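You operate a simulated robot arm through the tools that you are given. There is no shell and no other tool.

You are at the controls of a simulated robot arm. One attempt, no reset.

Task
Fit the gold ring to the binder in the low press, then the grey ring to the black binder.
Fine: the gold ring waits in the cup of the low press; push the square grey button for each; first binder in the rack, second stays in the press, spines to you.
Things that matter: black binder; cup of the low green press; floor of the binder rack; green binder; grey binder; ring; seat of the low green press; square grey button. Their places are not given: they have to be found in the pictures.

It is judged by the outcome, as a careful person would: the job done as asked, and still so three seconds after it is handed in. It fails if anything else is knocked over, pushed out of place, dropped, spilled or broken.

Robot
A 7-joint arm with a two-finger parallel gripper, fixed in place. Base frame: the origin is at the foot of the arm, x ahead of it, y to its left, z up; the work surface is at about z = 80. Lengths are in cm, angles in degrees, forces in N, time in s.
Its first joint turns from -132.0 to 132.0 degrees. Payload 3.91 kg.
The TCP is the grasp point between the finger pads, 3 cm short of the fingertips. In the tool frame z runs along the fingers and y along their closing line. The gripper opens to 11 cm. The fingers are 2 cm wide and 1 cm thick; the gripper's body (4.8 by 11.2 cm) begins 5.5 cm behind the TCP.
Orientation is that of the tool frame in the base frame, as a unit quaternion [w, x, y, z]. With the fingers straight down and closing along the base's y, the tool's x points along the base's -x, its y along +y and its z along -z.

Tools
- The arm moves only by the tool servo_tool. Its arguments are lists of equal length, an entry for each row: "delta_rot": the turn, a rotation vector about the base's x, y, z in degrees, a list of three; "linear": the shift along the base's x, y, z in cm, a list of three; "jaw": the finger opening in cm, from 0 to 11. In form: {"delta_rot": [[ax, ay, az], ...], "linear": [[tx, ty, tz], ...], "jaw": [jaw, ...]}. A call has 1 to 20 rows; each row shifts and turns the commanded pose from where the row before left it. Rows are played at 5 a second. More than 5 cm and 8.6 degrees between two rows, or a gripper value outside its range, and nothing of the call is played. Where a pose cannot be reached the arm comes as near as it can. A force on the tool above 60 N (or 10 N above the force at the start of the call, whichever is more), or a blocked arm, ends the call early, and 0.2 s more pass. The fingers move at their own pace (about 10.8 cm/s each) and stop on an object; they squeeze with about 38 N. The grip force told is the motor's: it shows also when the fingers shut on nothing. Time passes only in rows, and 0.2 s behind the last, so rows that do not move let the fingers close. It gives the time, the measured TCP pose, the force on the tool (base axes), the opening and the grip force at its end, in the units of the frame above (readings bear some noise), with the torque about the TCP (base axes, N m) and any sound that the robot's microphone picked up.
- Cameras (640 x 400 px; columns grow to the right, rows downward): "scene" is fixed at [5.11, 64.84, 158.45]; the picture's right is [-0.79, -0.62, 0.00], its down [-0.31, 0.40, -0.86] and it looks along [0.53, -0.68, -0.50] (base axes); focal length 376 px, centre (320, 200). "wrist" rides on the gripper at [7.2, 1.7, -10.3] in the tool frame; the picture's right is [-0.23, 0.97, 0.00], its down [-0.76, -0.18, -0.62] and it looks along [-0.61, -0.14, 0.78] (tool axes); focal length 222 px, centre (320, 200).
- capture(camera): a new picture of that camera. No time passes.
- point_at(camera, pixels): for up to 12 pixels [column, row] of the newest picture of that camera ("zoom" is the newest enlarged one), the place [x, y, z] in the base frame of the surface seen there, good to about 0.3 cm. No time passes.
- zoom(camera, box): a new picture of the part [left, top, right, bottom] of that camera's present view, enlarged. No time passes.
- job_done(): hands the job in; it is judged then, once.

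Leave the gripper open and the arm clear of the work at the hand-in unless told otherwise.

The tools are called after ">>>" as a command line: name --argument value ..., lists and objects as JSON in quotes. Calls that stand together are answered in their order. servo_tool: Moves the arm, as the interface text tells. Its arguments: {"type":"object","properties":{"delta_rot":{"type":"array","items":{"type":"array","items":{"type":"number"}}},"linear":{"type":"array","items":{"type":"array","items":{"type":"number"}}},"jaw":{"type":"array","items":{"type":"number"}}},"required":["delta_rot","linear","jaw"]} The other tools are called the same way: capture (camera) takes a picture; point_at (camera, pixels) gives the place of the surface under pixels of a picture; zoom (camera, box) takes an enlarged picture of a part of a camera's view; job_done () hands the job in.

At the start:

```text
t: 0.0
ee_pos: [43.77, -54.91, 113.6]
tool_rot: [0.001, 0.0, 1.0, 0.0]
force: [0.3, 0.3, -0.2]
ft_torque: [-0.01, -0.05, 0.0]
opening: 11.01
finger_force: 0.1
```

scene: 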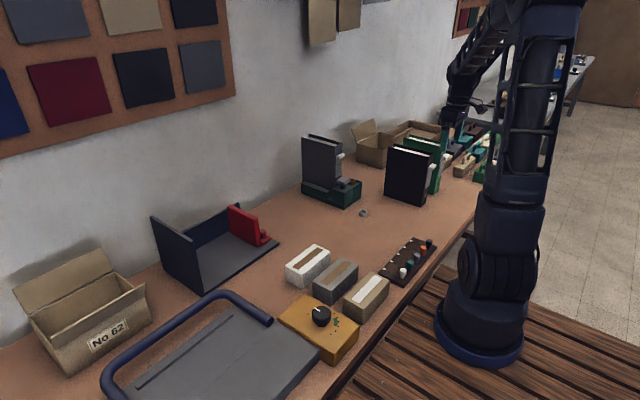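
wrist: 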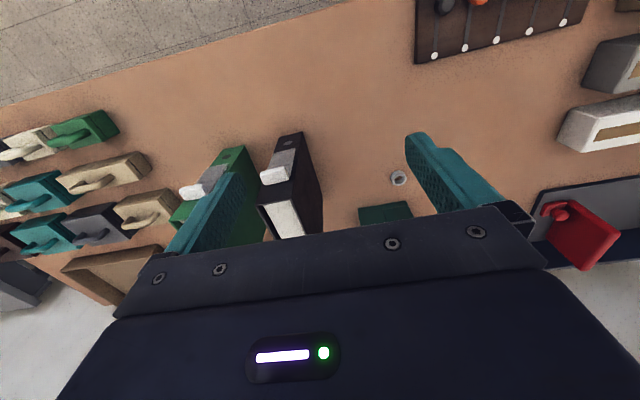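

I see a grey binder in a green press near (330,170), a black binder at (405,175), a green binder behind it, a small ring at (363,212), a rack at (210,245) and a row of controls at (408,260). I'll zoom in on these areas first.

>>> zoom --camera "scene" --box '[280, 110, 460, 230]'

>>> zoom --camera "scene" --box '[140, 190, 300, 300]'

>>> zoom --camera "scene" --box '[280, 220, 450, 340]'

>>> zoom --camera "wrist" --box '[160, 110, 460, 250]'

```text
3.33 times, centred on (370, 170) of scene
```

zoom: 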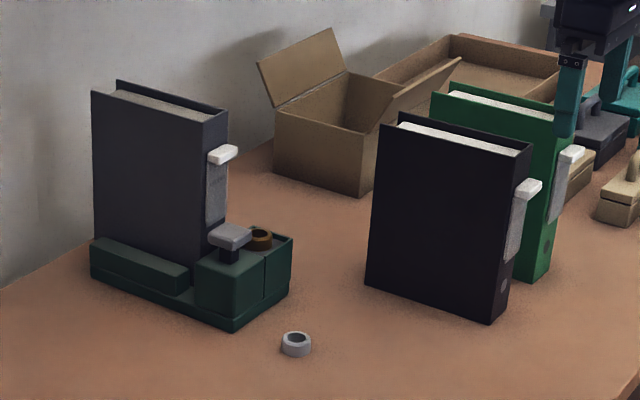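

```text
3.64 times, centred on (220, 245) of scene
```

zoom: 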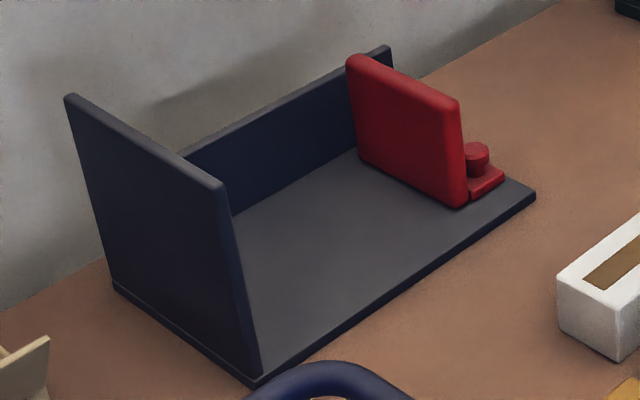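

```text
3.33 times, centred on (365, 280) of scene
```

zoom: 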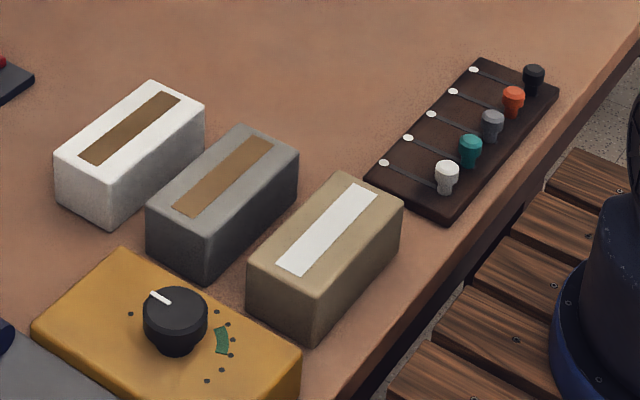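

```text
2.13 times, centred on (310, 180) of wrist
```

zoom: 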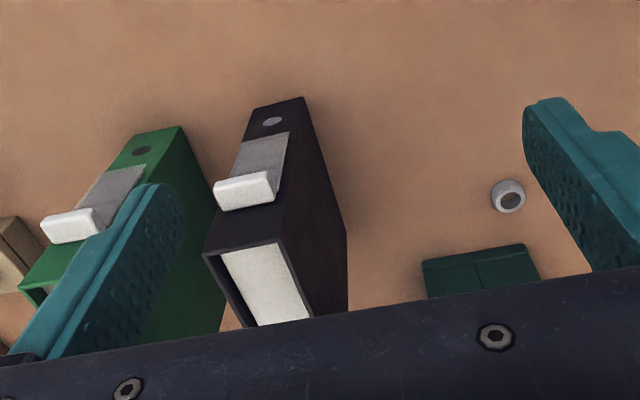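

The grey binder sits in the green press with its spine to the robot. The grey button is at zoom (228,238) and the gold ring is in the cup at zoom (260,238). I'll enlarge the press further before measuring it.

>>> zoom --camera "scene" --box '[295, 130, 385, 220]'

```text
4.44 times, centred on (340, 175) of scene
```

zoom: 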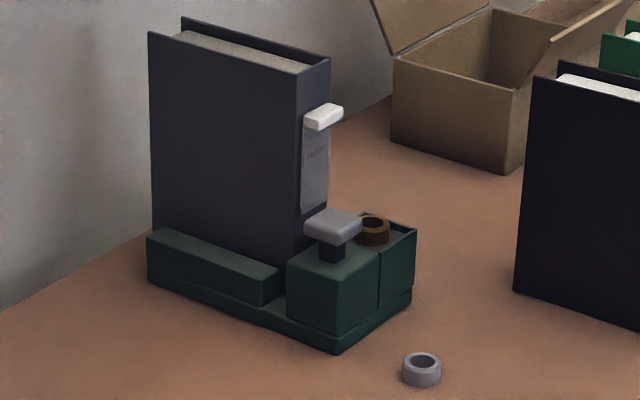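

Now I'll measure the binder corners, button, ring, press corners and the loose grey ring.

>>> point_at --camera "zoom" --pixels '[[333, 222], [372, 222], [421, 368], [320, 62], [296, 76], [151, 36], [185, 22], [296, 255], [322, 122], [316, 170], [338, 345], [412, 290]]'

>>> point_at --camera "zoom" --pixels '[[153, 238], [270, 276], [152, 270], [230, 258], [380, 248], [414, 230], [360, 216], [308, 226], [346, 238], [277, 290], [340, 272], [245, 250]]'

```text
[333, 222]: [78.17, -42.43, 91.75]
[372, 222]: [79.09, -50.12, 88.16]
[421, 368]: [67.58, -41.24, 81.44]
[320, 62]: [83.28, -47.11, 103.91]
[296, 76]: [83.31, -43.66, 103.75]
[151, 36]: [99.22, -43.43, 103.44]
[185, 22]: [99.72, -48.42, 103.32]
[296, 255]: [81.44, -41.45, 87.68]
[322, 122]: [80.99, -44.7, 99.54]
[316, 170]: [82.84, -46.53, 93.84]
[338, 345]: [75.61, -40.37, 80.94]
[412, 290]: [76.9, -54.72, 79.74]
```

```text
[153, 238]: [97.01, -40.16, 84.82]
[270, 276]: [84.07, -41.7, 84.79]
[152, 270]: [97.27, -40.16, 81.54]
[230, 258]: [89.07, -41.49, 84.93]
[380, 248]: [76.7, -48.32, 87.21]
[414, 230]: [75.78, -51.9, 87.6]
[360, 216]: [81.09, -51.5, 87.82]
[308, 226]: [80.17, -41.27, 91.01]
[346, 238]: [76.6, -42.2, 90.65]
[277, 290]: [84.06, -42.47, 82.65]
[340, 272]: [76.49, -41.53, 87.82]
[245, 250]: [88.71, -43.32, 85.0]
```

Grey binder spans about x 83.3–99.5, y -43.5 to -48.7, with its top at z 103.6. Next I'll measure the black and green binders.

>>> zoom --camera "scene" --box '[370, 120, 470, 220]'

```text
4.00 times, centred on (420, 170) of scene
```

zoom: 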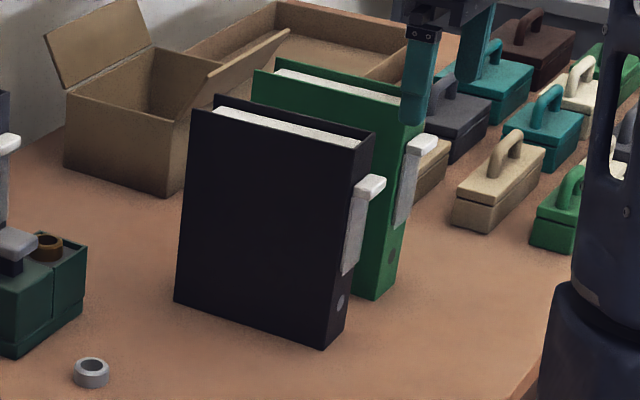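

>>> point_at --camera "zoom" --pixels '[[195, 112], [352, 146], [370, 134], [218, 98], [325, 345], [177, 300], [257, 72], [425, 122], [375, 296], [390, 110], [368, 186], [340, 302]]'

>>> point_at --camera "zoom" --pixels '[[280, 60], [275, 115], [270, 240], [420, 145], [390, 258], [352, 230], [92, 364], [92, 384], [340, 72], [400, 120], [190, 200], [365, 150]]'

```text
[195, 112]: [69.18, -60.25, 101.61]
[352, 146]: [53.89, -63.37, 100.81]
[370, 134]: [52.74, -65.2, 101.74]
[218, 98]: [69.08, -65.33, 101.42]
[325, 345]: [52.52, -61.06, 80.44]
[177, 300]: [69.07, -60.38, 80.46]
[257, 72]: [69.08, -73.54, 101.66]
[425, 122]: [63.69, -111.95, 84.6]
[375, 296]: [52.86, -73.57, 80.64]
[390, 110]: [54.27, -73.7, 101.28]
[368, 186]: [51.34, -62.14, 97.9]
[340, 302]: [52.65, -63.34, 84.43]
```

```text
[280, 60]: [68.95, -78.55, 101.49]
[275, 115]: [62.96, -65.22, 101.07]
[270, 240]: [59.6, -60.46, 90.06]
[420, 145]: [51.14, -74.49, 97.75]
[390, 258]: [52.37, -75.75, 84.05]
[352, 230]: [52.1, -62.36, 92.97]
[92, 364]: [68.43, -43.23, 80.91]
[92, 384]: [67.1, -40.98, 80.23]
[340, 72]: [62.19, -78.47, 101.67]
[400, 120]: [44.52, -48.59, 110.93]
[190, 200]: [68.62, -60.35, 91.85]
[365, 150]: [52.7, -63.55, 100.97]
```

The black binder spans x 52.6–69.1, y -60.3 to -65.5, z 80–101.6, and the green one is 8 cm further right. Now I'll measure the rack.

>>> zoom --camera "scene" --box '[140, 190, 300, 300]'

>>> point_at --camera "zoom" --pixels '[[70, 98], [220, 186], [255, 383], [115, 285], [532, 195], [380, 50], [190, 155], [232, 215], [400, 240], [270, 345], [240, 250], [365, 155]]'

>>> point_at --camera "zoom" --pixels '[[360, 62], [455, 100], [465, 205], [478, 150], [500, 175], [375, 58], [330, 220], [455, 203], [358, 150], [250, 330], [300, 300], [340, 200]]'

```text
3.64 times, centred on (220, 245) of scene
```

zoom: 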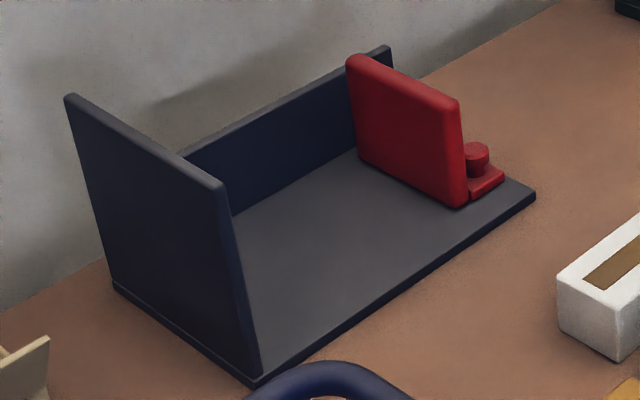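

```text
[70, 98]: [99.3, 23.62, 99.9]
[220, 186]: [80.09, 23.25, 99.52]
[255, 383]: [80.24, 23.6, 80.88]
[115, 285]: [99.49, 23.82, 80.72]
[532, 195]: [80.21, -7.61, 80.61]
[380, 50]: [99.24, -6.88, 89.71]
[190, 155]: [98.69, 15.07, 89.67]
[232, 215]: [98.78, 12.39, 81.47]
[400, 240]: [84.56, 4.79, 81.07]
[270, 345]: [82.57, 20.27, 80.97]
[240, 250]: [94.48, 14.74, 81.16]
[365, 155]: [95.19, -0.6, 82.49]
```

```text
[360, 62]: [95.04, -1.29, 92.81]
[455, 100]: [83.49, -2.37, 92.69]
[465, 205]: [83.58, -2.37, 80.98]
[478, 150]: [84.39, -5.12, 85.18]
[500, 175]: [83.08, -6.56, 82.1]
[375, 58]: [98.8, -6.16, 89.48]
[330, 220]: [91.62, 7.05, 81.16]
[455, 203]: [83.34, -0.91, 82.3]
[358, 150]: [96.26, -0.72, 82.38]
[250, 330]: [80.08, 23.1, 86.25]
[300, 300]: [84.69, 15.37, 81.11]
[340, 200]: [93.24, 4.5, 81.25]
```

Rack floor is about x 80–98.7, y -0.7 (red bookend) to 22.5, at z 81.1, open towards the robot. I'll move the hand over the area ahead of the press to look at the button and cup with the wrist camera.

>>> servo_tool --delta_rot '[[0, 0, 0], [0, 0, 0], [0, 0, 0], [0, 0, 0], [0, 0, 0], [0, 0, 0], [0, 0, 0]]' --linear '[[3, 1.4, 0.4], [3, 1.4, 0.4], [3, 1.4, 0.4], [3, 1.4, 0.4], [3, 1.4, 0.4], [3, 1.4, 0.4], [3, 1.4, 0.4]]' --jaw '[11, 11, 11, 11, 11, 11, 11]'

>>> capture --camera "wrist"

>>> capture --camera "scene"

```text
t: 1.6
ee_pos: [64.64, -45.17, 116.53]
tool_rot: [0.0, 0.0, 1.0, 0.0]
force: [0.2, -0.3, 0.1]
ft_torque: [-0.01, -0.05, -0.03]
opening: 11.04
finger_force: 0.1
```

```text
taken
```

wrist: 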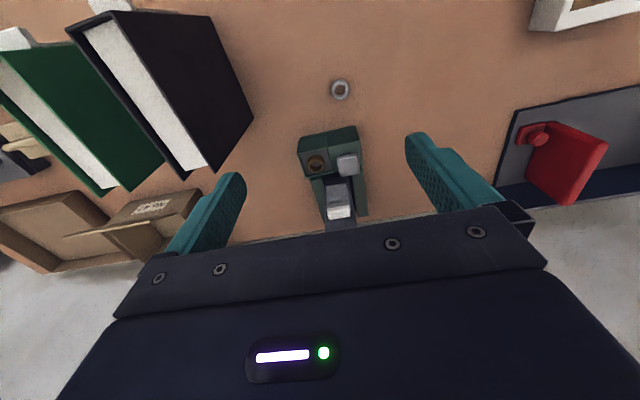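

```text
taken
```

scene: 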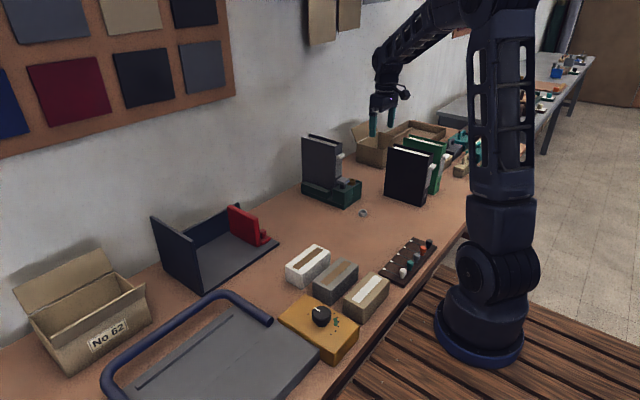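

The press is visible in the wrist picture at (330,170). I'll zoom there.

>>> zoom --camera "wrist" --box '[270, 70, 410, 235]'

```text
2.42 times, centred on (340, 152) of wrist
```

zoom: 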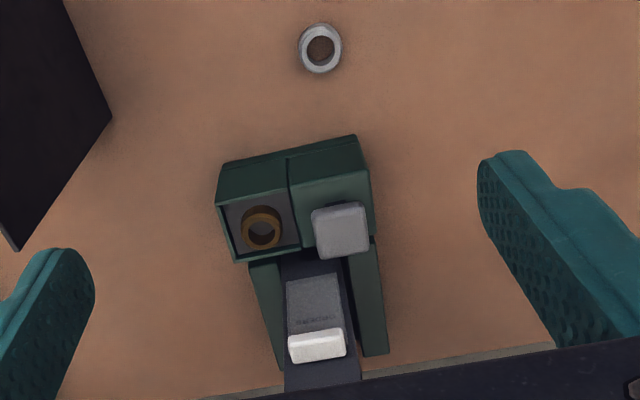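

>>> point_at --camera "zoom" --pixels '[[338, 224], [316, 210], [362, 206], [366, 246], [322, 254], [262, 226], [224, 206], [286, 192], [240, 256], [298, 245], [321, 46], [320, 66]]'

>>> point_at --camera "zoom" --pixels '[[316, 342], [292, 338], [340, 332], [318, 300], [286, 276], [340, 270], [372, 250], [372, 320], [384, 352], [258, 270], [275, 350], [310, 270]]'

>>> point_at --camera "zoom" --pixels '[[321, 26], [303, 46], [340, 46], [321, 70], [247, 210], [277, 212], [245, 240], [278, 246], [232, 230], [262, 248], [355, 140], [225, 165]]'

```text
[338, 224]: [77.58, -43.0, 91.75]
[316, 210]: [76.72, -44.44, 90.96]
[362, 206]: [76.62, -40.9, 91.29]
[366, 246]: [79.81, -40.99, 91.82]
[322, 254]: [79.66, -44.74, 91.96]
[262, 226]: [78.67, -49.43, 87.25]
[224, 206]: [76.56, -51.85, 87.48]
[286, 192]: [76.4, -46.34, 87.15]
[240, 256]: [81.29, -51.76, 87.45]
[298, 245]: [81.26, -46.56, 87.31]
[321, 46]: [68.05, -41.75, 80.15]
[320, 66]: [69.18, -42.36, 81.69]
```

```text
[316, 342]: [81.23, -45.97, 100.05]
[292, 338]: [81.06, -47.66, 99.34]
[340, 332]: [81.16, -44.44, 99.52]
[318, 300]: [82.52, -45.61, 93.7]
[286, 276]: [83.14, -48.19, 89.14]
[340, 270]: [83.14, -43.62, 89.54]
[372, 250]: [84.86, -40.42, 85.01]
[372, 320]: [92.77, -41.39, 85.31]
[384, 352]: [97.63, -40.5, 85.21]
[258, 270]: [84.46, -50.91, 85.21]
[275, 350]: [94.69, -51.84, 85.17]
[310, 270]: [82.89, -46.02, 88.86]
```

```text
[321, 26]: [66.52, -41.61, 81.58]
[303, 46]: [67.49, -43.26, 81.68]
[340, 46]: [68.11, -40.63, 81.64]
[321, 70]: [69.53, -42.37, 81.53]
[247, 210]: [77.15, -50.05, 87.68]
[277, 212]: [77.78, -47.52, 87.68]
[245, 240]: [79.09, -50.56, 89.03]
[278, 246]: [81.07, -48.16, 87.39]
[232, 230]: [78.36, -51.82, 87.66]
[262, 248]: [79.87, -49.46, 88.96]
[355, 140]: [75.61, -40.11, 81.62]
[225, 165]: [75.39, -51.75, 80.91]
```

Button: x 76.5–80, y -41 to -44.5, top z 91.7. Gold ring sits in the cup around (78.8,-49.2). I'll close the fingers, tilt the hand 20° back towards the robot so it stays clear of the binder's white tab, and hover over the button.

>>> servo_tool --delta_rot '[[0, -4, 0], [0, -4, 0], [0, -4, 0], [0, -4, 0], [0, -4, 0], [0, 0, 0]]' --linear '[[2.56, 0.46, -3.3], [2.56, 0.46, -3.3], [2.56, 0.46, -3.3], [2.56, 0.46, -3.3], [2.56, 0.46, -3.3], [0, 0, 0]]' --jaw '[0, 0, 0, 0, 0, 0]'

>>> zoom --camera "scene" --box '[295, 130, 385, 220]'

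>>> capture --camera "wrist"

```text
t: 3.0
ee_pos: [77.62, -42.83, 99.87]
tool_rot: [0.174, 0.0, 0.985, 0.0]
force: [0.6, 0.4, 0.3]
ft_torque: [0.0, 0.01, 0.02]
opening: 0.0
finger_force: 37.6
```

```text
4.44 times, centred on (340, 175) of scene
```

zoom: 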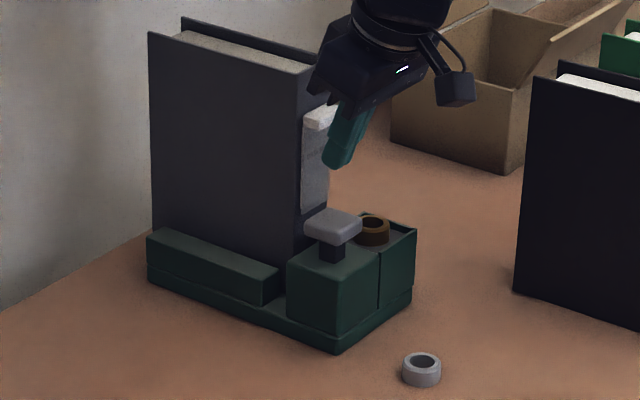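

```text
taken
```

wrist: 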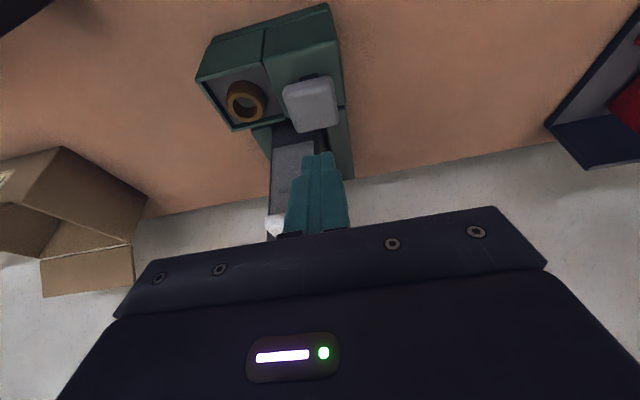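

The closed tip is about 5 cm above the button and centred over it. I'll go straight down, then press in small steps while watching force and sound.

>>> servo_tool --delta_rot '[[0, 0, 0], [0, 0, 0], [0, 0, 0], [0, 0, 0], [0, 0, 0], [0, 0, 0], [0, 0, 0]]' --linear '[[0, 0, -2.2], [0, 0, -2.0], [0, 0, -0.4], [0, 0, -0.4], [0, 0, -0.3], [0, 0, -0.3], [0, 0, -0.3]]' --jaw '[0, 0, 0, 0, 0, 0, 0]'

```text
t: 4.6
ee_pos: [77.57, -42.78, 94.07]
tool_rot: [0.174, -0.001, 0.985, 0.0]
force: [-1.6, 0.7, 5.3]
ft_torque: [0.04, 0.02, 0.06]
opening: 0.0
finger_force: 37.8
```

Light contact at 5 N. I'll keep pressing in small steps.

>>> servo_tool --delta_rot '[[0, 0, 0], [0, 0, 0], [0, 0, 0]]' --linear '[[0, 0, -0.3], [0, 0, -0.3], [0, 0, -0.2]]' --jaw '[0, 0, 0]'

```text
t: 5.4
ee_pos: [77.6, -42.73, 93.15]
tool_rot: [0.175, 0.0, 0.985, 0.0]
force: [2.6, -3.0, 6.9]
ft_torque: [-0.11, -0.07, 0.0]
opening: 0.02
finger_force: 37.5
```

>>> zoom --camera "scene" --box '[295, 130, 385, 220]'

>>> zoom --camera "wrist" --box '[180, 0, 380, 200]'

```text
4.44 times, centred on (340, 175) of scene
```

zoom: 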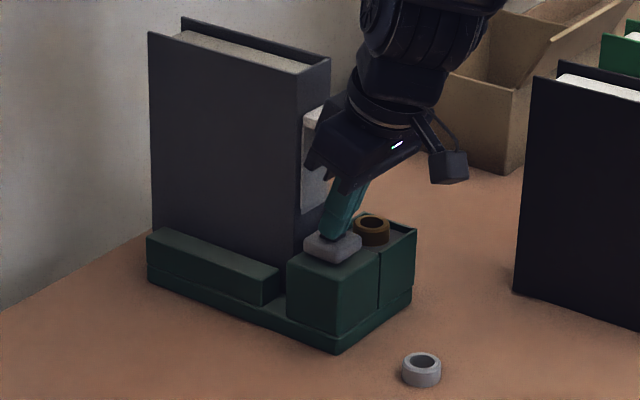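

```text
2.00 times, centred on (280, 100) of wrist
```

zoom: 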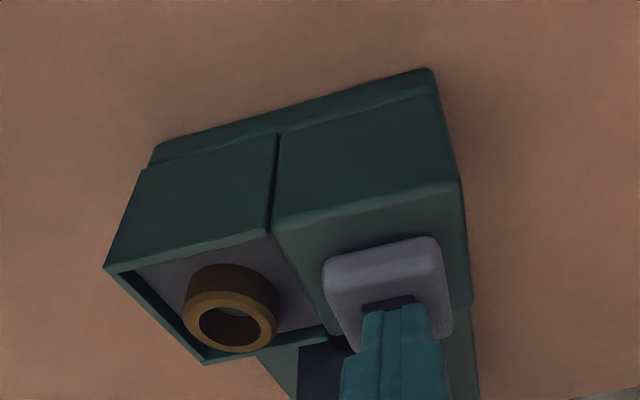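

The button is going down but the gold ring is still in the cup, so I'll press further.

>>> servo_tool --delta_rot '[[0, 0, 0], [0, 0, 0], [0, 0, 0], [0, 0, 0]]' --linear '[[0, 0, -0.3], [0, 0, -0.3], [0, 0, -0.3], [0, 0, -0.3]]' --jaw '[0, 0, 0, 0]'

>>> zoom --camera "wrist" --box '[180, 0, 380, 200]'

```text
t: 6.4
ee_pos: [77.72, -42.83, 92.76]
tool_rot: [0.177, -0.001, 0.984, -0.001]
force: [-11.6, 4.6, 32.8]
ft_torque: [0.16, 0.31, 0.04]
opening: 0.02
finger_force: 37.9
heard: click
stopped in row 4: the force on the tool passed its limit at 65 N (the readings are from after the stop); the commanded pose is now the measured one
```

```text
2.00 times, centred on (280, 100) of wrist
```

zoom: 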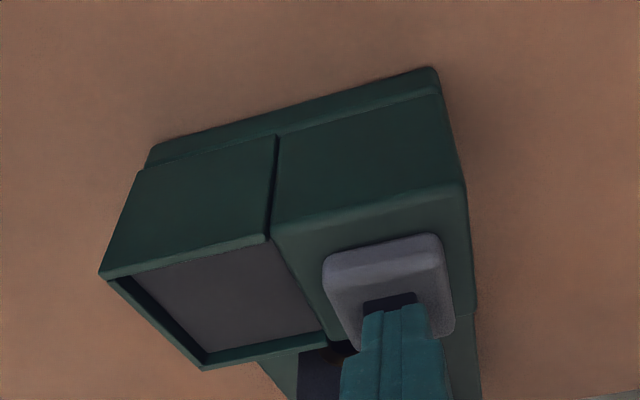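

I heard a click and the cup is now empty, so the gold ring has been fitted. I'll lift off straight up and back away to check.

>>> servo_tool --delta_rot '[[0, 0, 0], [0, 0, 0], [0, 0, 0], [0, 4, 0], [0, 4, 0], [0, 4, 0], [0, 4, 0], [0, 4, 0]]' --linear '[[0, 0, 1], [0, 0, 3], [-1, 0, 4], [-2.5, -0.4, 3.2], [-2.5, -0.4, 3.2], [-2.5, -0.4, 3.2], [-2.5, -0.4, 3.2], [-2.5, -0.4, 3.2]]' --jaw '[0, 0, 0, 5, 11, 11, 11, 11]'

>>> zoom --camera "scene" --box '[295, 130, 385, 220]'

>>> capture --camera "wrist"

```text
t: 8.2
ee_pos: [64.33, -45.02, 116.42]
tool_rot: [0.0, -0.001, 1.0, 0.0]
force: [0.7, -0.5, 0.0]
ft_torque: [0.03, 0.04, 0.01]
opening: 11.02
finger_force: 0.2
```

```text
4.44 times, centred on (340, 175) of scene
```

zoom: 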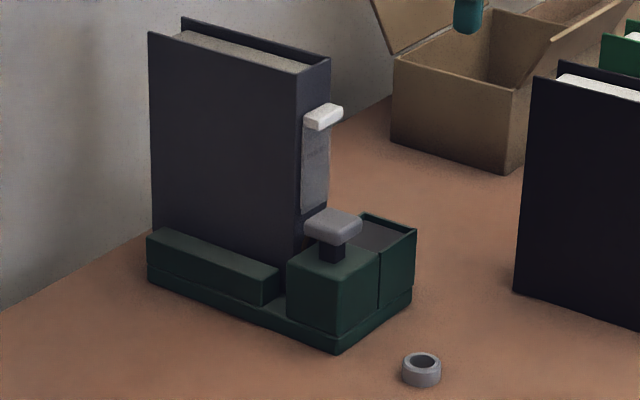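

```text
taken
```

wrist: 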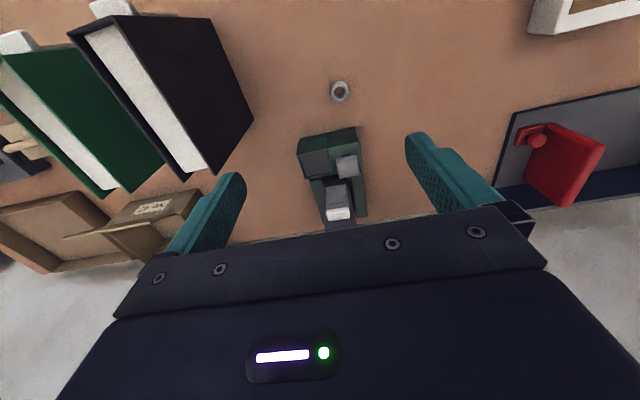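

The button has sprung back and the cup is empty. Next I'll take the grey binder from above, with the hand tilted 30° forward for reach, fingers either side of the covers. First I'll go above it at z 114.

>>> servo_tool --delta_rot '[[0, -5, 0], [0, -5, 0], [0, -5, 0], [0, -5, 0], [0, -5, 0], [0, -5, 0], [0, 0, 0]]' --linear '[[4.2, -0.2, -0.2], [4.2, -0.2, -0.2], [4.2, -0.2, -0.2], [4.2, -0.2, -0.2], [4.2, -0.2, -0.2], [4.2, -0.1, -0.2], [0, 0, 0]]' --jaw '[11, 11, 11, 11, 11, 11, 11]'

>>> capture --camera "scene"

>>> capture --camera "wrist"

```text
t: 9.8
ee_pos: [89.4, -46.13, 115.22]
tool_rot: [0.262, -0.001, 0.965, -0.001]
force: [-0.4, -0.3, 0.1]
ft_torque: [-0.01, -0.02, -0.04]
opening: 10.97
finger_force: 0.0
```

```text
taken
```

scene: 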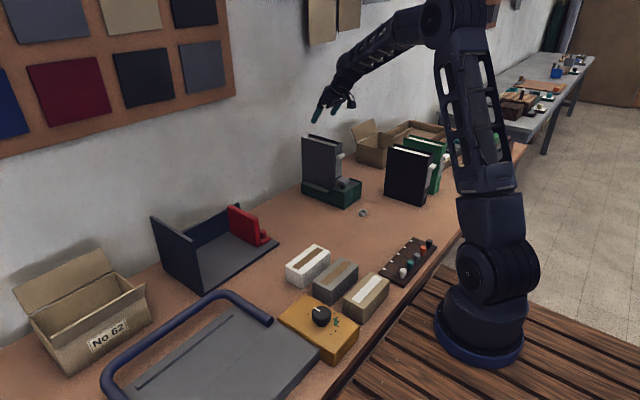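

```text
taken
```

wrist: 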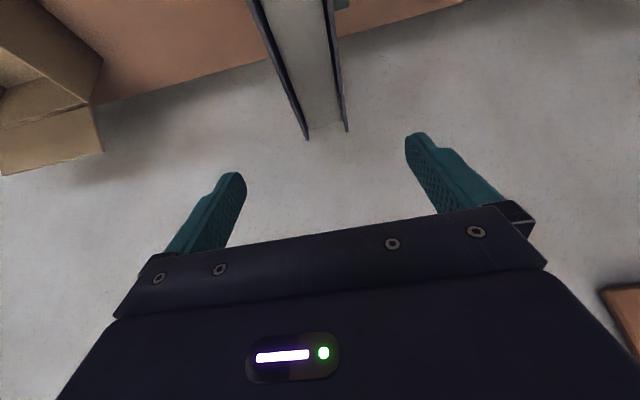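

The arm reached the pose. I'll measure the binder's top edges in the wrist view, at pixels (262,0)–(345,130).

>>> point_at --camera "wrist" --pixels '[[270, 30], [329, 30], [288, 80], [338, 80], [306, 135], [344, 128], [300, 60], [320, 120], [330, 300], [345, 150]]'

```text
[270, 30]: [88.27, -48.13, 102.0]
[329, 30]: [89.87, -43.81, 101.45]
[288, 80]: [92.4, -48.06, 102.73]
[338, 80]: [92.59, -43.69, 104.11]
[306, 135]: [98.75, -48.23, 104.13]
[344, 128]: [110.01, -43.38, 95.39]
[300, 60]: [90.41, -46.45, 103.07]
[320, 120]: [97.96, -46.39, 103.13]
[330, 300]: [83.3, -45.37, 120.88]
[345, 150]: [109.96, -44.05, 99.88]
```

Binder spans y -43.4 to -48.6, centred at about -46.0. I'll descend to TCP z 101.2 with the jaw open.

>>> servo_tool --delta_rot '[[0, 0, 0], [0, 0, 0], [0, 0, 0], [0, 0, 0], [0, 0, 0]]' --linear '[[0, 0.1, -4], [0, 0, -4], [0, 0, -3], [0, 0, -3], [0, 0, 0]]' --jaw '[11, 11, 11, 11, 11]'

>>> zoom --camera "scene" --box '[285, 90, 395, 215]'

>>> capture --camera "wrist"

```text
t: 11.0
ee_pos: [89.54, -46.02, 101.37]
tool_rot: [0.261, 0.0, 0.965, -0.001]
force: [0.3, 0.3, -0.4]
ft_torque: [0.01, 0.01, 0.0]
opening: 10.99
finger_force: 0.0
```

```text
3.20 times, centred on (340, 152) of scene
```

zoom: 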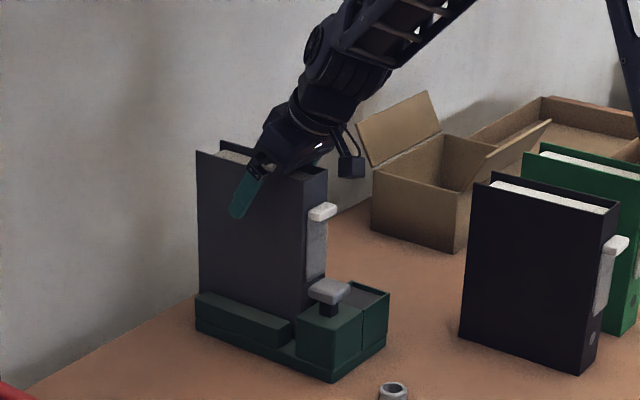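

```text
taken
```

wrist: 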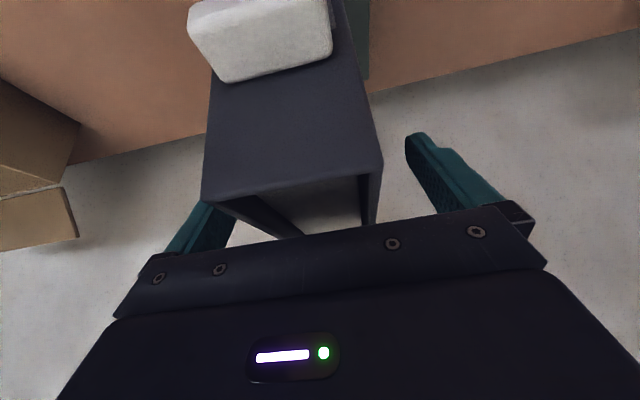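

The fingers straddle the binder with no contact. I'll close in two stages and hold.

>>> servo_tool --delta_rot '[[0, 0, 0], [0, 0, 0], [0, 0, 0], [0, 0, 0], [0, 0, 0]]' --linear '[[0, 0, 0], [0, 0, 0], [0, 0, 0], [0, 0, 0], [0, 0, 0]]' --jaw '[6, 6, 0, 0, 0]'

```text
t: 12.2
ee_pos: [89.52, -45.98, 101.41]
tool_rot: [0.261, 0.0, 0.965, -0.001]
force: [-0.4, 1.3, -0.6]
ft_torque: [0.21, -0.01, 0.03]
opening: 5.18
finger_force: 37.9
```

Gripped at 5.18 cm with 38 N. I'll lift slowly by 2 cm and read the load.

>>> servo_tool --delta_rot '[[0, 0, 0], [0, 0, 0], [0, 0, 0], [0, 0, 0]]' --linear '[[0, 0, 0.5], [0, 0, 0.5], [0, 0, 1], [0, 0, 0]]' --jaw '[0, 0, 0, 0]'

>>> zoom --camera "scene" --box '[285, 90, 395, 215]'

```text
t: 13.2
ee_pos: [89.53, -45.96, 103.25]
tool_rot: [0.261, 0.0, 0.965, -0.001]
force: [-0.2, -1.1, -4.2]
ft_torque: [0.04, 0.04, 0.01]
opening: 5.17
finger_force: 38.2
```

```text
3.20 times, centred on (340, 152) of scene
```

zoom: 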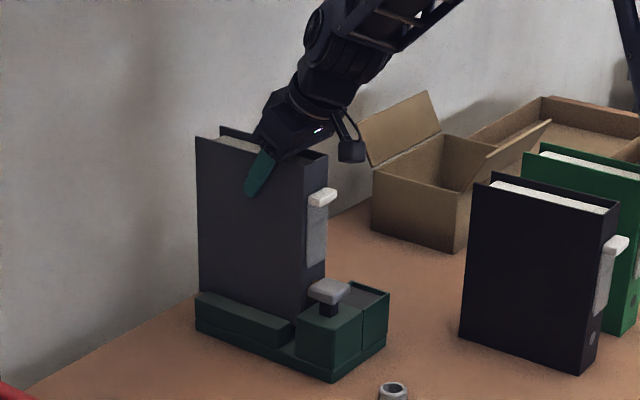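

The load is about 4.2 N and the binder lifts cleanly. Before the sideways move I'll check what hangs on the wall near the path.

>>> capture --camera "scene"

>>> point_at --camera "scene" --pixels '[[320, 40], [348, 20], [200, 60], [230, 100], [145, 75], [268, 120], [308, 46], [150, 260]]'

```text
taken
```

scene: 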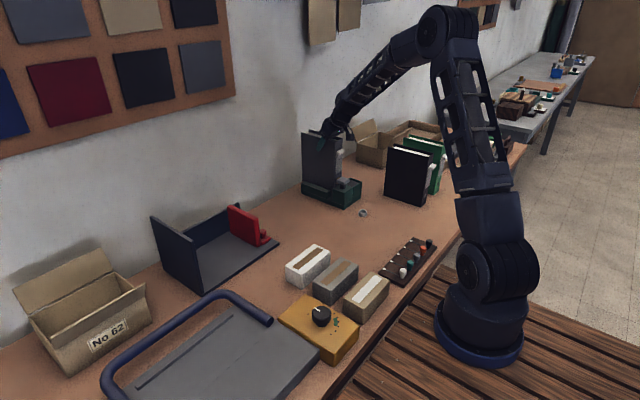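

```text
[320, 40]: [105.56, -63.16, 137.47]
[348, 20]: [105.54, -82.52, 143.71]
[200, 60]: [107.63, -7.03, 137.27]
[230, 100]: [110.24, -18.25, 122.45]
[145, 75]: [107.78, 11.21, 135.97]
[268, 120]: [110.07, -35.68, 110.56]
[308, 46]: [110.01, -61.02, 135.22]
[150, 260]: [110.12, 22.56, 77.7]
```

Wall items are beyond x 105 and above z 120, so the path is clear. I'll lift 12 cm more so the binder clears the red bookend, which tops out at z 92.8.

>>> servo_tool --delta_rot '[[0, 0, 0], [0, 0, 0], [0, 0, 0], [0, 0, 0], [0, 0, 0], [0, 0, 0]]' --linear '[[0, 0, 2], [0, 0, 3], [0, 0, 3], [0, 0, 3], [0, 0, 1.5], [0, 0, 0]]' --jaw '[0, 0, 0, 0, 0, 0]'

>>> zoom --camera "scene" --box '[285, 90, 395, 215]'

```text
t: 14.6
ee_pos: [89.53, -45.81, 115.79]
tool_rot: [0.261, -0.001, 0.965, 0.0]
force: [-0.4, 0.4, -4.4]
ft_torque: [0.03, 0.07, 0.03]
opening: 5.2
finger_force: 38.2
```

```text
3.20 times, centred on (340, 152) of scene
```

zoom: 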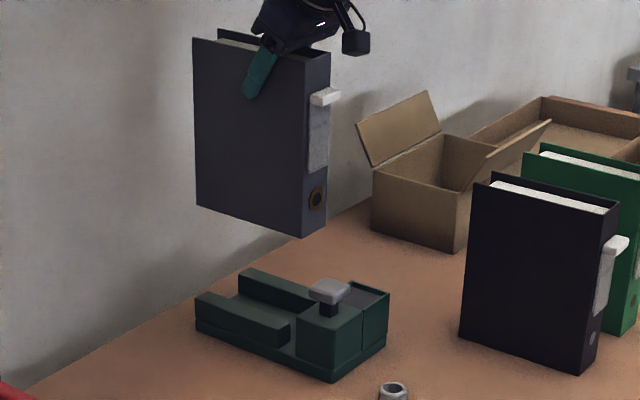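

The gold ring shows on the binder's spine, and the seat is now visible. I'll measure both the held binder's bottom edge and the empty seat.

>>> point_at --camera "zoom" --pixels '[[198, 205], [301, 236], [325, 226], [196, 42], [303, 60], [316, 199], [232, 300], [262, 310], [300, 310], [215, 305], [290, 330], [256, 300]]'

>>> zoom --camera "scene" --box '[310, 170, 370, 212]'

```text
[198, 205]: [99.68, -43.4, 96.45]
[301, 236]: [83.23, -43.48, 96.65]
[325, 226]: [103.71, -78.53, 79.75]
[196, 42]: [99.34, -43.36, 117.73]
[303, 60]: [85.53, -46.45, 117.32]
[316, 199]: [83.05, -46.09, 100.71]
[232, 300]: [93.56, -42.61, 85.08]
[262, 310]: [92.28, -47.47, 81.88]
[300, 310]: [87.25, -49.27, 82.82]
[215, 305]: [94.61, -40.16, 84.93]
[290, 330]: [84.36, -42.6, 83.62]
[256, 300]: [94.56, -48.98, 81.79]
```

```text
9.52 times, centred on (340, 191) of scene
```

zoom: 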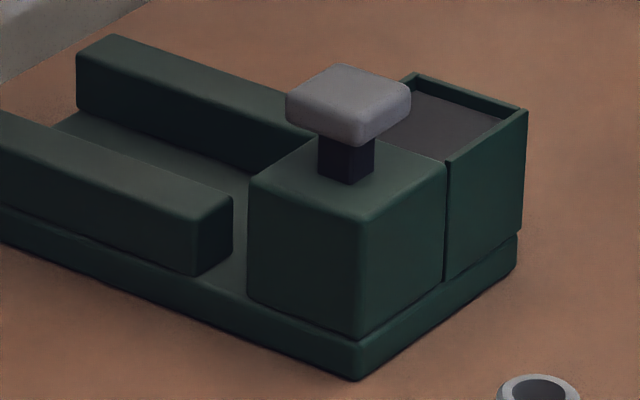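

The binder hangs level, bottom at about z 96.5. I'll take more seat points for the later insertion.

>>> point_at --camera "zoom" --pixels '[[230, 200], [195, 220], [198, 268], [230, 265], [180, 150], [150, 150], [245, 175], [115, 120], [80, 115], [255, 180], [250, 290], [100, 40]]'

>>> point_at --camera "zoom" --pixels '[[260, 85], [290, 135], [300, 150], [280, 165], [410, 90], [450, 155], [500, 120], [455, 120], [420, 140], [470, 100], [415, 78], [525, 112]]'

```text
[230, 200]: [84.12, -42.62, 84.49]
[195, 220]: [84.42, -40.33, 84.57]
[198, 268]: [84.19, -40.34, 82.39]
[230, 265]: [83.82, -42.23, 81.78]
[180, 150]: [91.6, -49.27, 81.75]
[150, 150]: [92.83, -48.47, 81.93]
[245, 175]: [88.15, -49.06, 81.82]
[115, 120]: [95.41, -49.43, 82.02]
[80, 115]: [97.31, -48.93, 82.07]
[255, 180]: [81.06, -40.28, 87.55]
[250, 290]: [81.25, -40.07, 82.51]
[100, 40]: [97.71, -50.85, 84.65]
```

```text
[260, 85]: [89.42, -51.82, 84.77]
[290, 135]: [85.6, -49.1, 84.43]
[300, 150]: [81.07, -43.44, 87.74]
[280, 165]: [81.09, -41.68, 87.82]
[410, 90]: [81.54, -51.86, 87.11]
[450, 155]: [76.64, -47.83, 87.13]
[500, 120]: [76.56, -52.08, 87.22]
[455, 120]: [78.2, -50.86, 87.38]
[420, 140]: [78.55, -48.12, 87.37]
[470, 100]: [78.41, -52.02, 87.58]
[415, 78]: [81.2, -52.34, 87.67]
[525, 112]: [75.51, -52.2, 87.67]
```

Seat: floor z 81.9, side rails at y -42.65 and -49.45, so centred at y -46.05; front block ends at x 81.2. Now I'll carry the grey binder left to above the rack, ending at y 6 with x shifted -2.

>>> servo_tool --delta_rot '[[0, 0, 0], [0, 0, 0], [0, 0, 0], [0, 0, 0], [0, 0, 0], [0, 0, 0], [0, 0, 0], [0, 0, 0], [0, 0, 0], [0, 0, 0], [0, 0, 0], [0, 0, 0], [0, 0, 0], [0, 0, 0], [0, 0, 0], [0, 0, 0]]' --linear '[[0, 1.5, 0], [-0.2, 3, 0], [-0.2, 4, 0], [-0.2, 4, 0], [-0.2, 4, 0], [-0.2, 4, 0], [-0.2, 4, 0], [-0.2, 4, 0], [-0.2, 4, 0], [-0.2, 4, 0], [-0.2, 4, 0], [0, 4, 0], [0, 3.5, 0], [0, 2.5, 0], [0, 1.3, 0], [0, 0, 0]]' --jaw '[0, 0, 0, 0, 0, 0, 0, 0, 0, 0, 0, 0, 0, 0, 0, 0]'

>>> capture --camera "scene"

>>> capture --camera "wrist"

```text
t: 18.0
ee_pos: [87.37, 5.98, 115.83]
tool_rot: [0.261, 0.0, 0.965, -0.002]
force: [0.7, -0.4, -4.0]
ft_torque: [-0.01, 0.07, 0.03]
opening: 5.19
finger_force: 38.5
```

```text
taken
```

scene: 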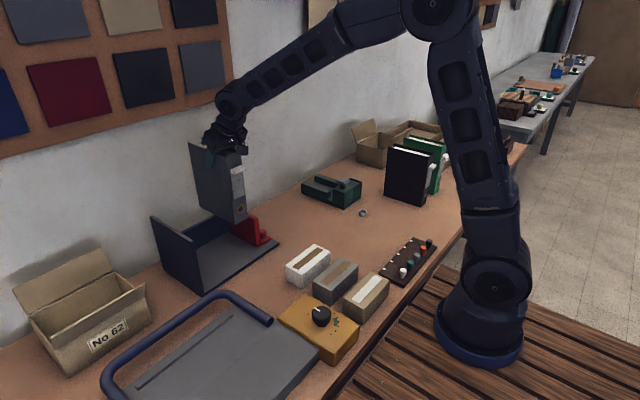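

```text
taken
```

wrist: 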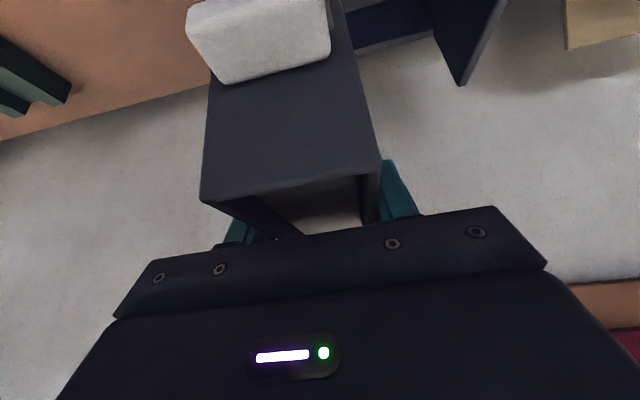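

The binder hangs over the rack. I'll zoom in and measure its corners before lowering.

>>> zoom --camera "scene" --box '[140, 130, 300, 290]'

```text
2.50 times, centred on (220, 210) of scene
```

zoom: 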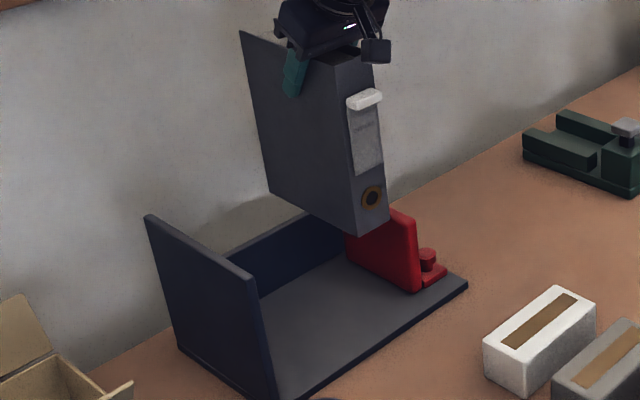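

>>> point_at --camera "zoom" --pixels '[[270, 192], [357, 235], [388, 222], [242, 35], [343, 60], [372, 196], [300, 320], [310, 225], [252, 265], [345, 240], [280, 390], [390, 212]]'

```text
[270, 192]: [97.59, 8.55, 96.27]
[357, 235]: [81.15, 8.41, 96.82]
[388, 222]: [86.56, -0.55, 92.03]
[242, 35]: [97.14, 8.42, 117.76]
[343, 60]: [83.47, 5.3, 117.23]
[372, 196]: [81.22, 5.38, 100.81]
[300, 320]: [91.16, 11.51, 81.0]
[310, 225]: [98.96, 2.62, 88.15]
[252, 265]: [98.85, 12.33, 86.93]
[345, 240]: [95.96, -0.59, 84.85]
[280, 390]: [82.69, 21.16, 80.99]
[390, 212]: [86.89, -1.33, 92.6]
```

Spine at x 81.1, back edge at 97.6 (back wall at 98.9), y 3.2–8.4, and the bookend is clear at -0.6. I'll lower 14 cm.

>>> servo_tool --delta_rot '[[0, 0, 0], [0, 0, 0], [0, 0, 0], [0, 0, 0], [0, 0, 0], [0, 0, 0], [0, 0, 0]]' --linear '[[0, 0, -2], [0, 0, -3], [0, 0, -3], [0, 0, -3], [0, 0, -2], [0, 0, -1], [0, 0, 0]]' --jaw '[0, 0, 0, 0, 0, 0, 0]'

>>> zoom --camera "scene" --box '[140, 130, 300, 290]'

```text
t: 19.6
ee_pos: [87.45, 5.98, 101.88]
tool_rot: [0.26, -0.001, 0.966, -0.001]
force: [-0.3, 0.6, -4.9]
ft_torque: [-0.02, 0.09, -0.02]
opening: 5.2
finger_force: 38.2
```

```text
2.50 times, centred on (220, 210) of scene
```

zoom: 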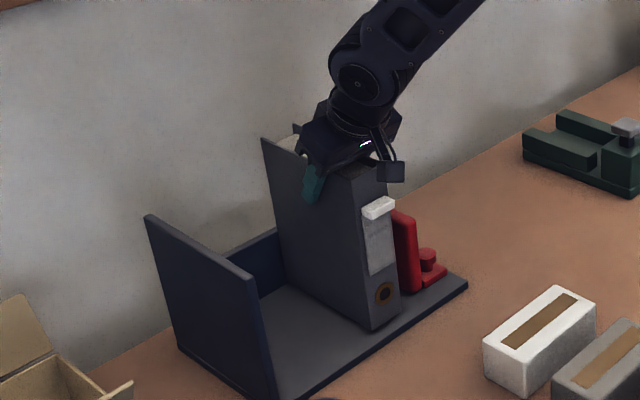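

I'm about 1.4 cm above the floor, so I'll lower in 0.25 cm steps until the load comes off.

>>> servo_tool --delta_rot '[[0, 0, 0], [0, 0, 0], [0, 0, 0], [0, 0, 0], [0, 0, 0]]' --linear '[[0, 0, -0.3], [0, 0, -0.3], [0, 0, -0.3], [0, 0, -0.2], [0, 0, -0.1]]' --jaw '[0, 0, 0, 0, 0]'

```text
t: 20.8
ee_pos: [87.55, 5.97, 100.5]
tool_rot: [0.261, -0.001, 0.965, -0.001]
force: [-1.2, -0.5, -2.4]
ft_torque: [-0.03, 0.02, 0.03]
opening: 5.21
finger_force: 37.8
```

>>> servo_tool --delta_rot '[[0, 0, 0], [0, 0, 0], [0, 0, 0]]' --linear '[[0, 0, -0.1], [0, 0, -0.1], [0, 0, 0]]' --jaw '[0, 0, 0]'

>>> zoom --camera "scene" --box '[180, 160, 280, 240]'

```text
t: 21.6
ee_pos: [87.49, 5.93, 100.55]
tool_rot: [0.262, -0.001, 0.965, -0.001]
force: [-8.9, -3.3, 25.0]
ft_torque: [0.23, 1.23, -0.07]
opening: 5.17
finger_force: 38.2
```

```text
5.00 times, centred on (230, 200) of scene
```

zoom: 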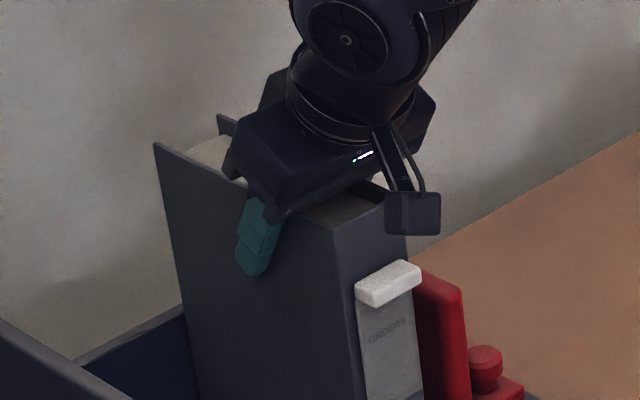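

Force has reversed to +25 N, so the binder is standing on the rack floor. I'll ease up 0.1 cm, then open slowly and evenly.

>>> servo_tool --delta_rot '[[0, 0, 0], [0, 0, 0], [0, 0, 0], [0, 0, 0], [0, 0, 0], [0, 0, 0]]' --linear '[[0, 0, 0.15], [0, 0, 0], [0, 0, 0], [0, 0, 0], [0, 0, 0], [0, 0, 0]]' --jaw '[0, 0, 5.6, 6.4, 8, 10]'

>>> zoom --camera "scene" --box '[140, 130, 300, 290]'

>>> capture --camera "wrist"

```text
t: 23.0
ee_pos: [87.45, 6.05, 100.47]
tool_rot: [0.261, 0.0, 0.965, -0.001]
force: [0.6, -0.5, -0.5]
ft_torque: [-0.01, -0.02, -0.01]
opening: 10.02
finger_force: 0.0
```

```text
2.50 times, centred on (220, 210) of scene
```

zoom: 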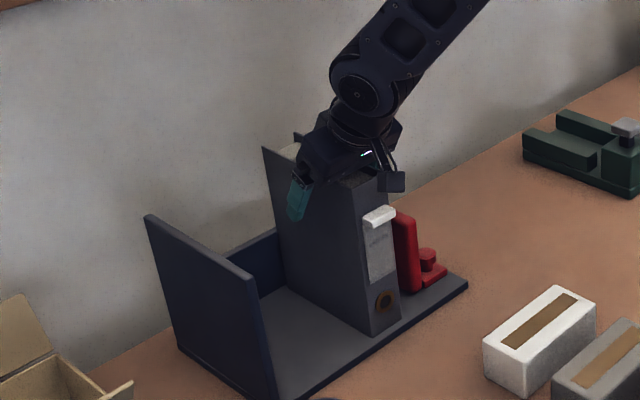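

```text
taken
```

wrist: 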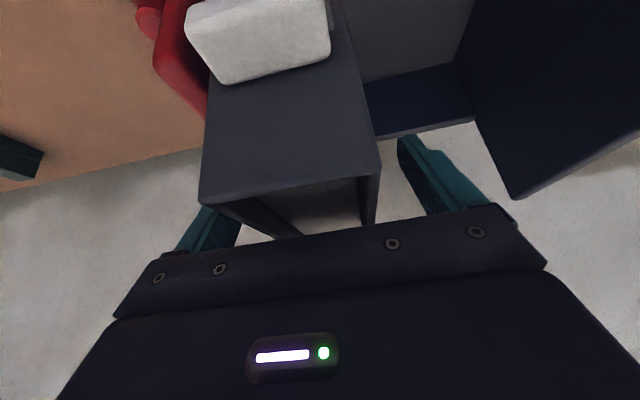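

Released with no force on the hand, and the grey binder is upright with its spine and gold ring facing the robot. I'll rise straight up, then travel untilted to above the loose grey ring.

>>> servo_tool --delta_rot '[[0, 0, 0], [0, 0, 0], [0, 0, 0], [0, 0, 0], [0, 2.53, 0], [0, 2.53, 0], [0, 2.53, 0], [0, 2.53, 0], [0, 2.53, 0], [0, 2.53, 0], [0, 2.53, 0], [0, 2.53, 0], [0, 2.53, 0], [0, 2.53, 0], [0, 2.53, 0], [0, 2.53, 0], [0, 0, 0]]' --linear '[[0, 0, 1.5], [0, 0, 3.5], [0, 0, 4], [0, 0, 4], [-2.1, -4.08, -0.7], [-2.1, -4.08, -0.7], [-2.1, -4.08, -0.7], [-2.1, -4.08, -0.7], [-2.1, -4.08, -0.7], [-2.1, -4.08, -0.7], [-2.1, -4.08, -0.7], [-2.1, -4.08, -0.7], [-2.1, -4.08, -0.7], [-2.1, -4.08, -0.7], [-2.1, -4.08, -0.7], [-2.1, -4.08, -0.7], [0, 0, 0]]' --jaw '[10, 10, 10, 10, 7, 7, 7, 7, 7, 7, 7, 7, 7, 7, 7, 7, 7]'

>>> capture --camera "scene"

>>> capture --camera "wrist"

```text
t: 26.6
ee_pos: [62.35, -42.91, 104.95]
tool_rot: [0.0, -0.001, 1.0, -0.001]
force: [0.1, 0.2, -0.2]
ft_torque: [-0.01, 0.02, -0.01]
opening: 6.99
finger_force: 0.1
```

```text
taken
```

scene: 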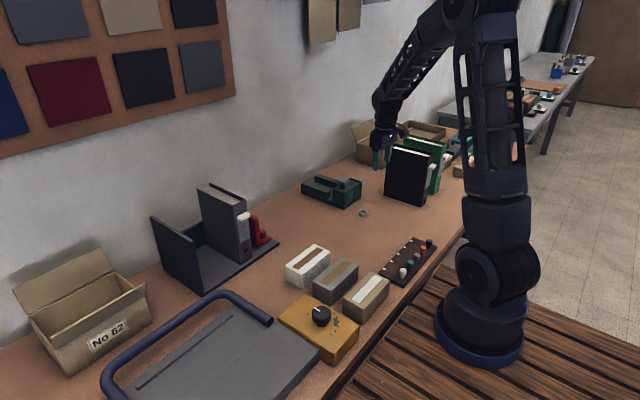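

```text
taken
```

wrist: 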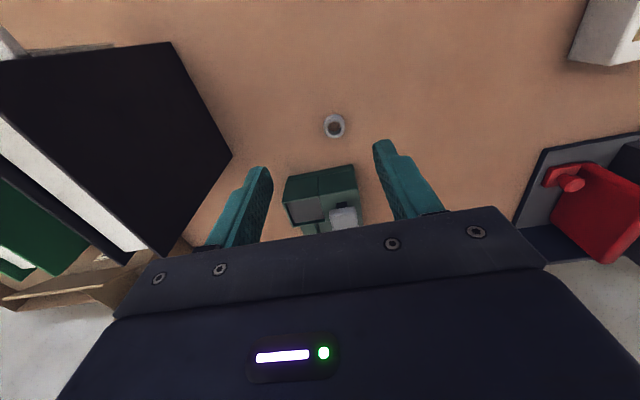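

The grey binder stands in the rack. Now I'll zoom on the ring at wrist pixel (335,126).

>>> zoom --camera "wrist" --box '[265, 90, 405, 240]'

>>> zoom --camera "scene" --box '[345, 195, 385, 225]'

```text
2.67 times, centred on (335, 165) of wrist
```

zoom: 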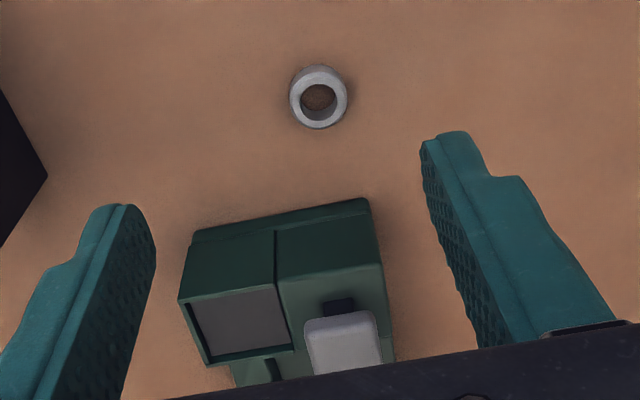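

```text
13.33 times, centred on (365, 210) of scene
```

zoom: 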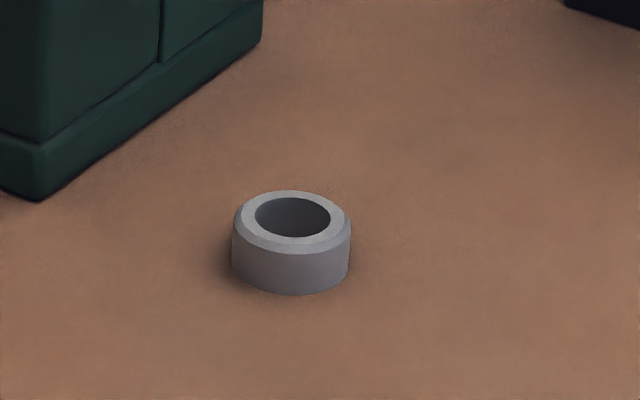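

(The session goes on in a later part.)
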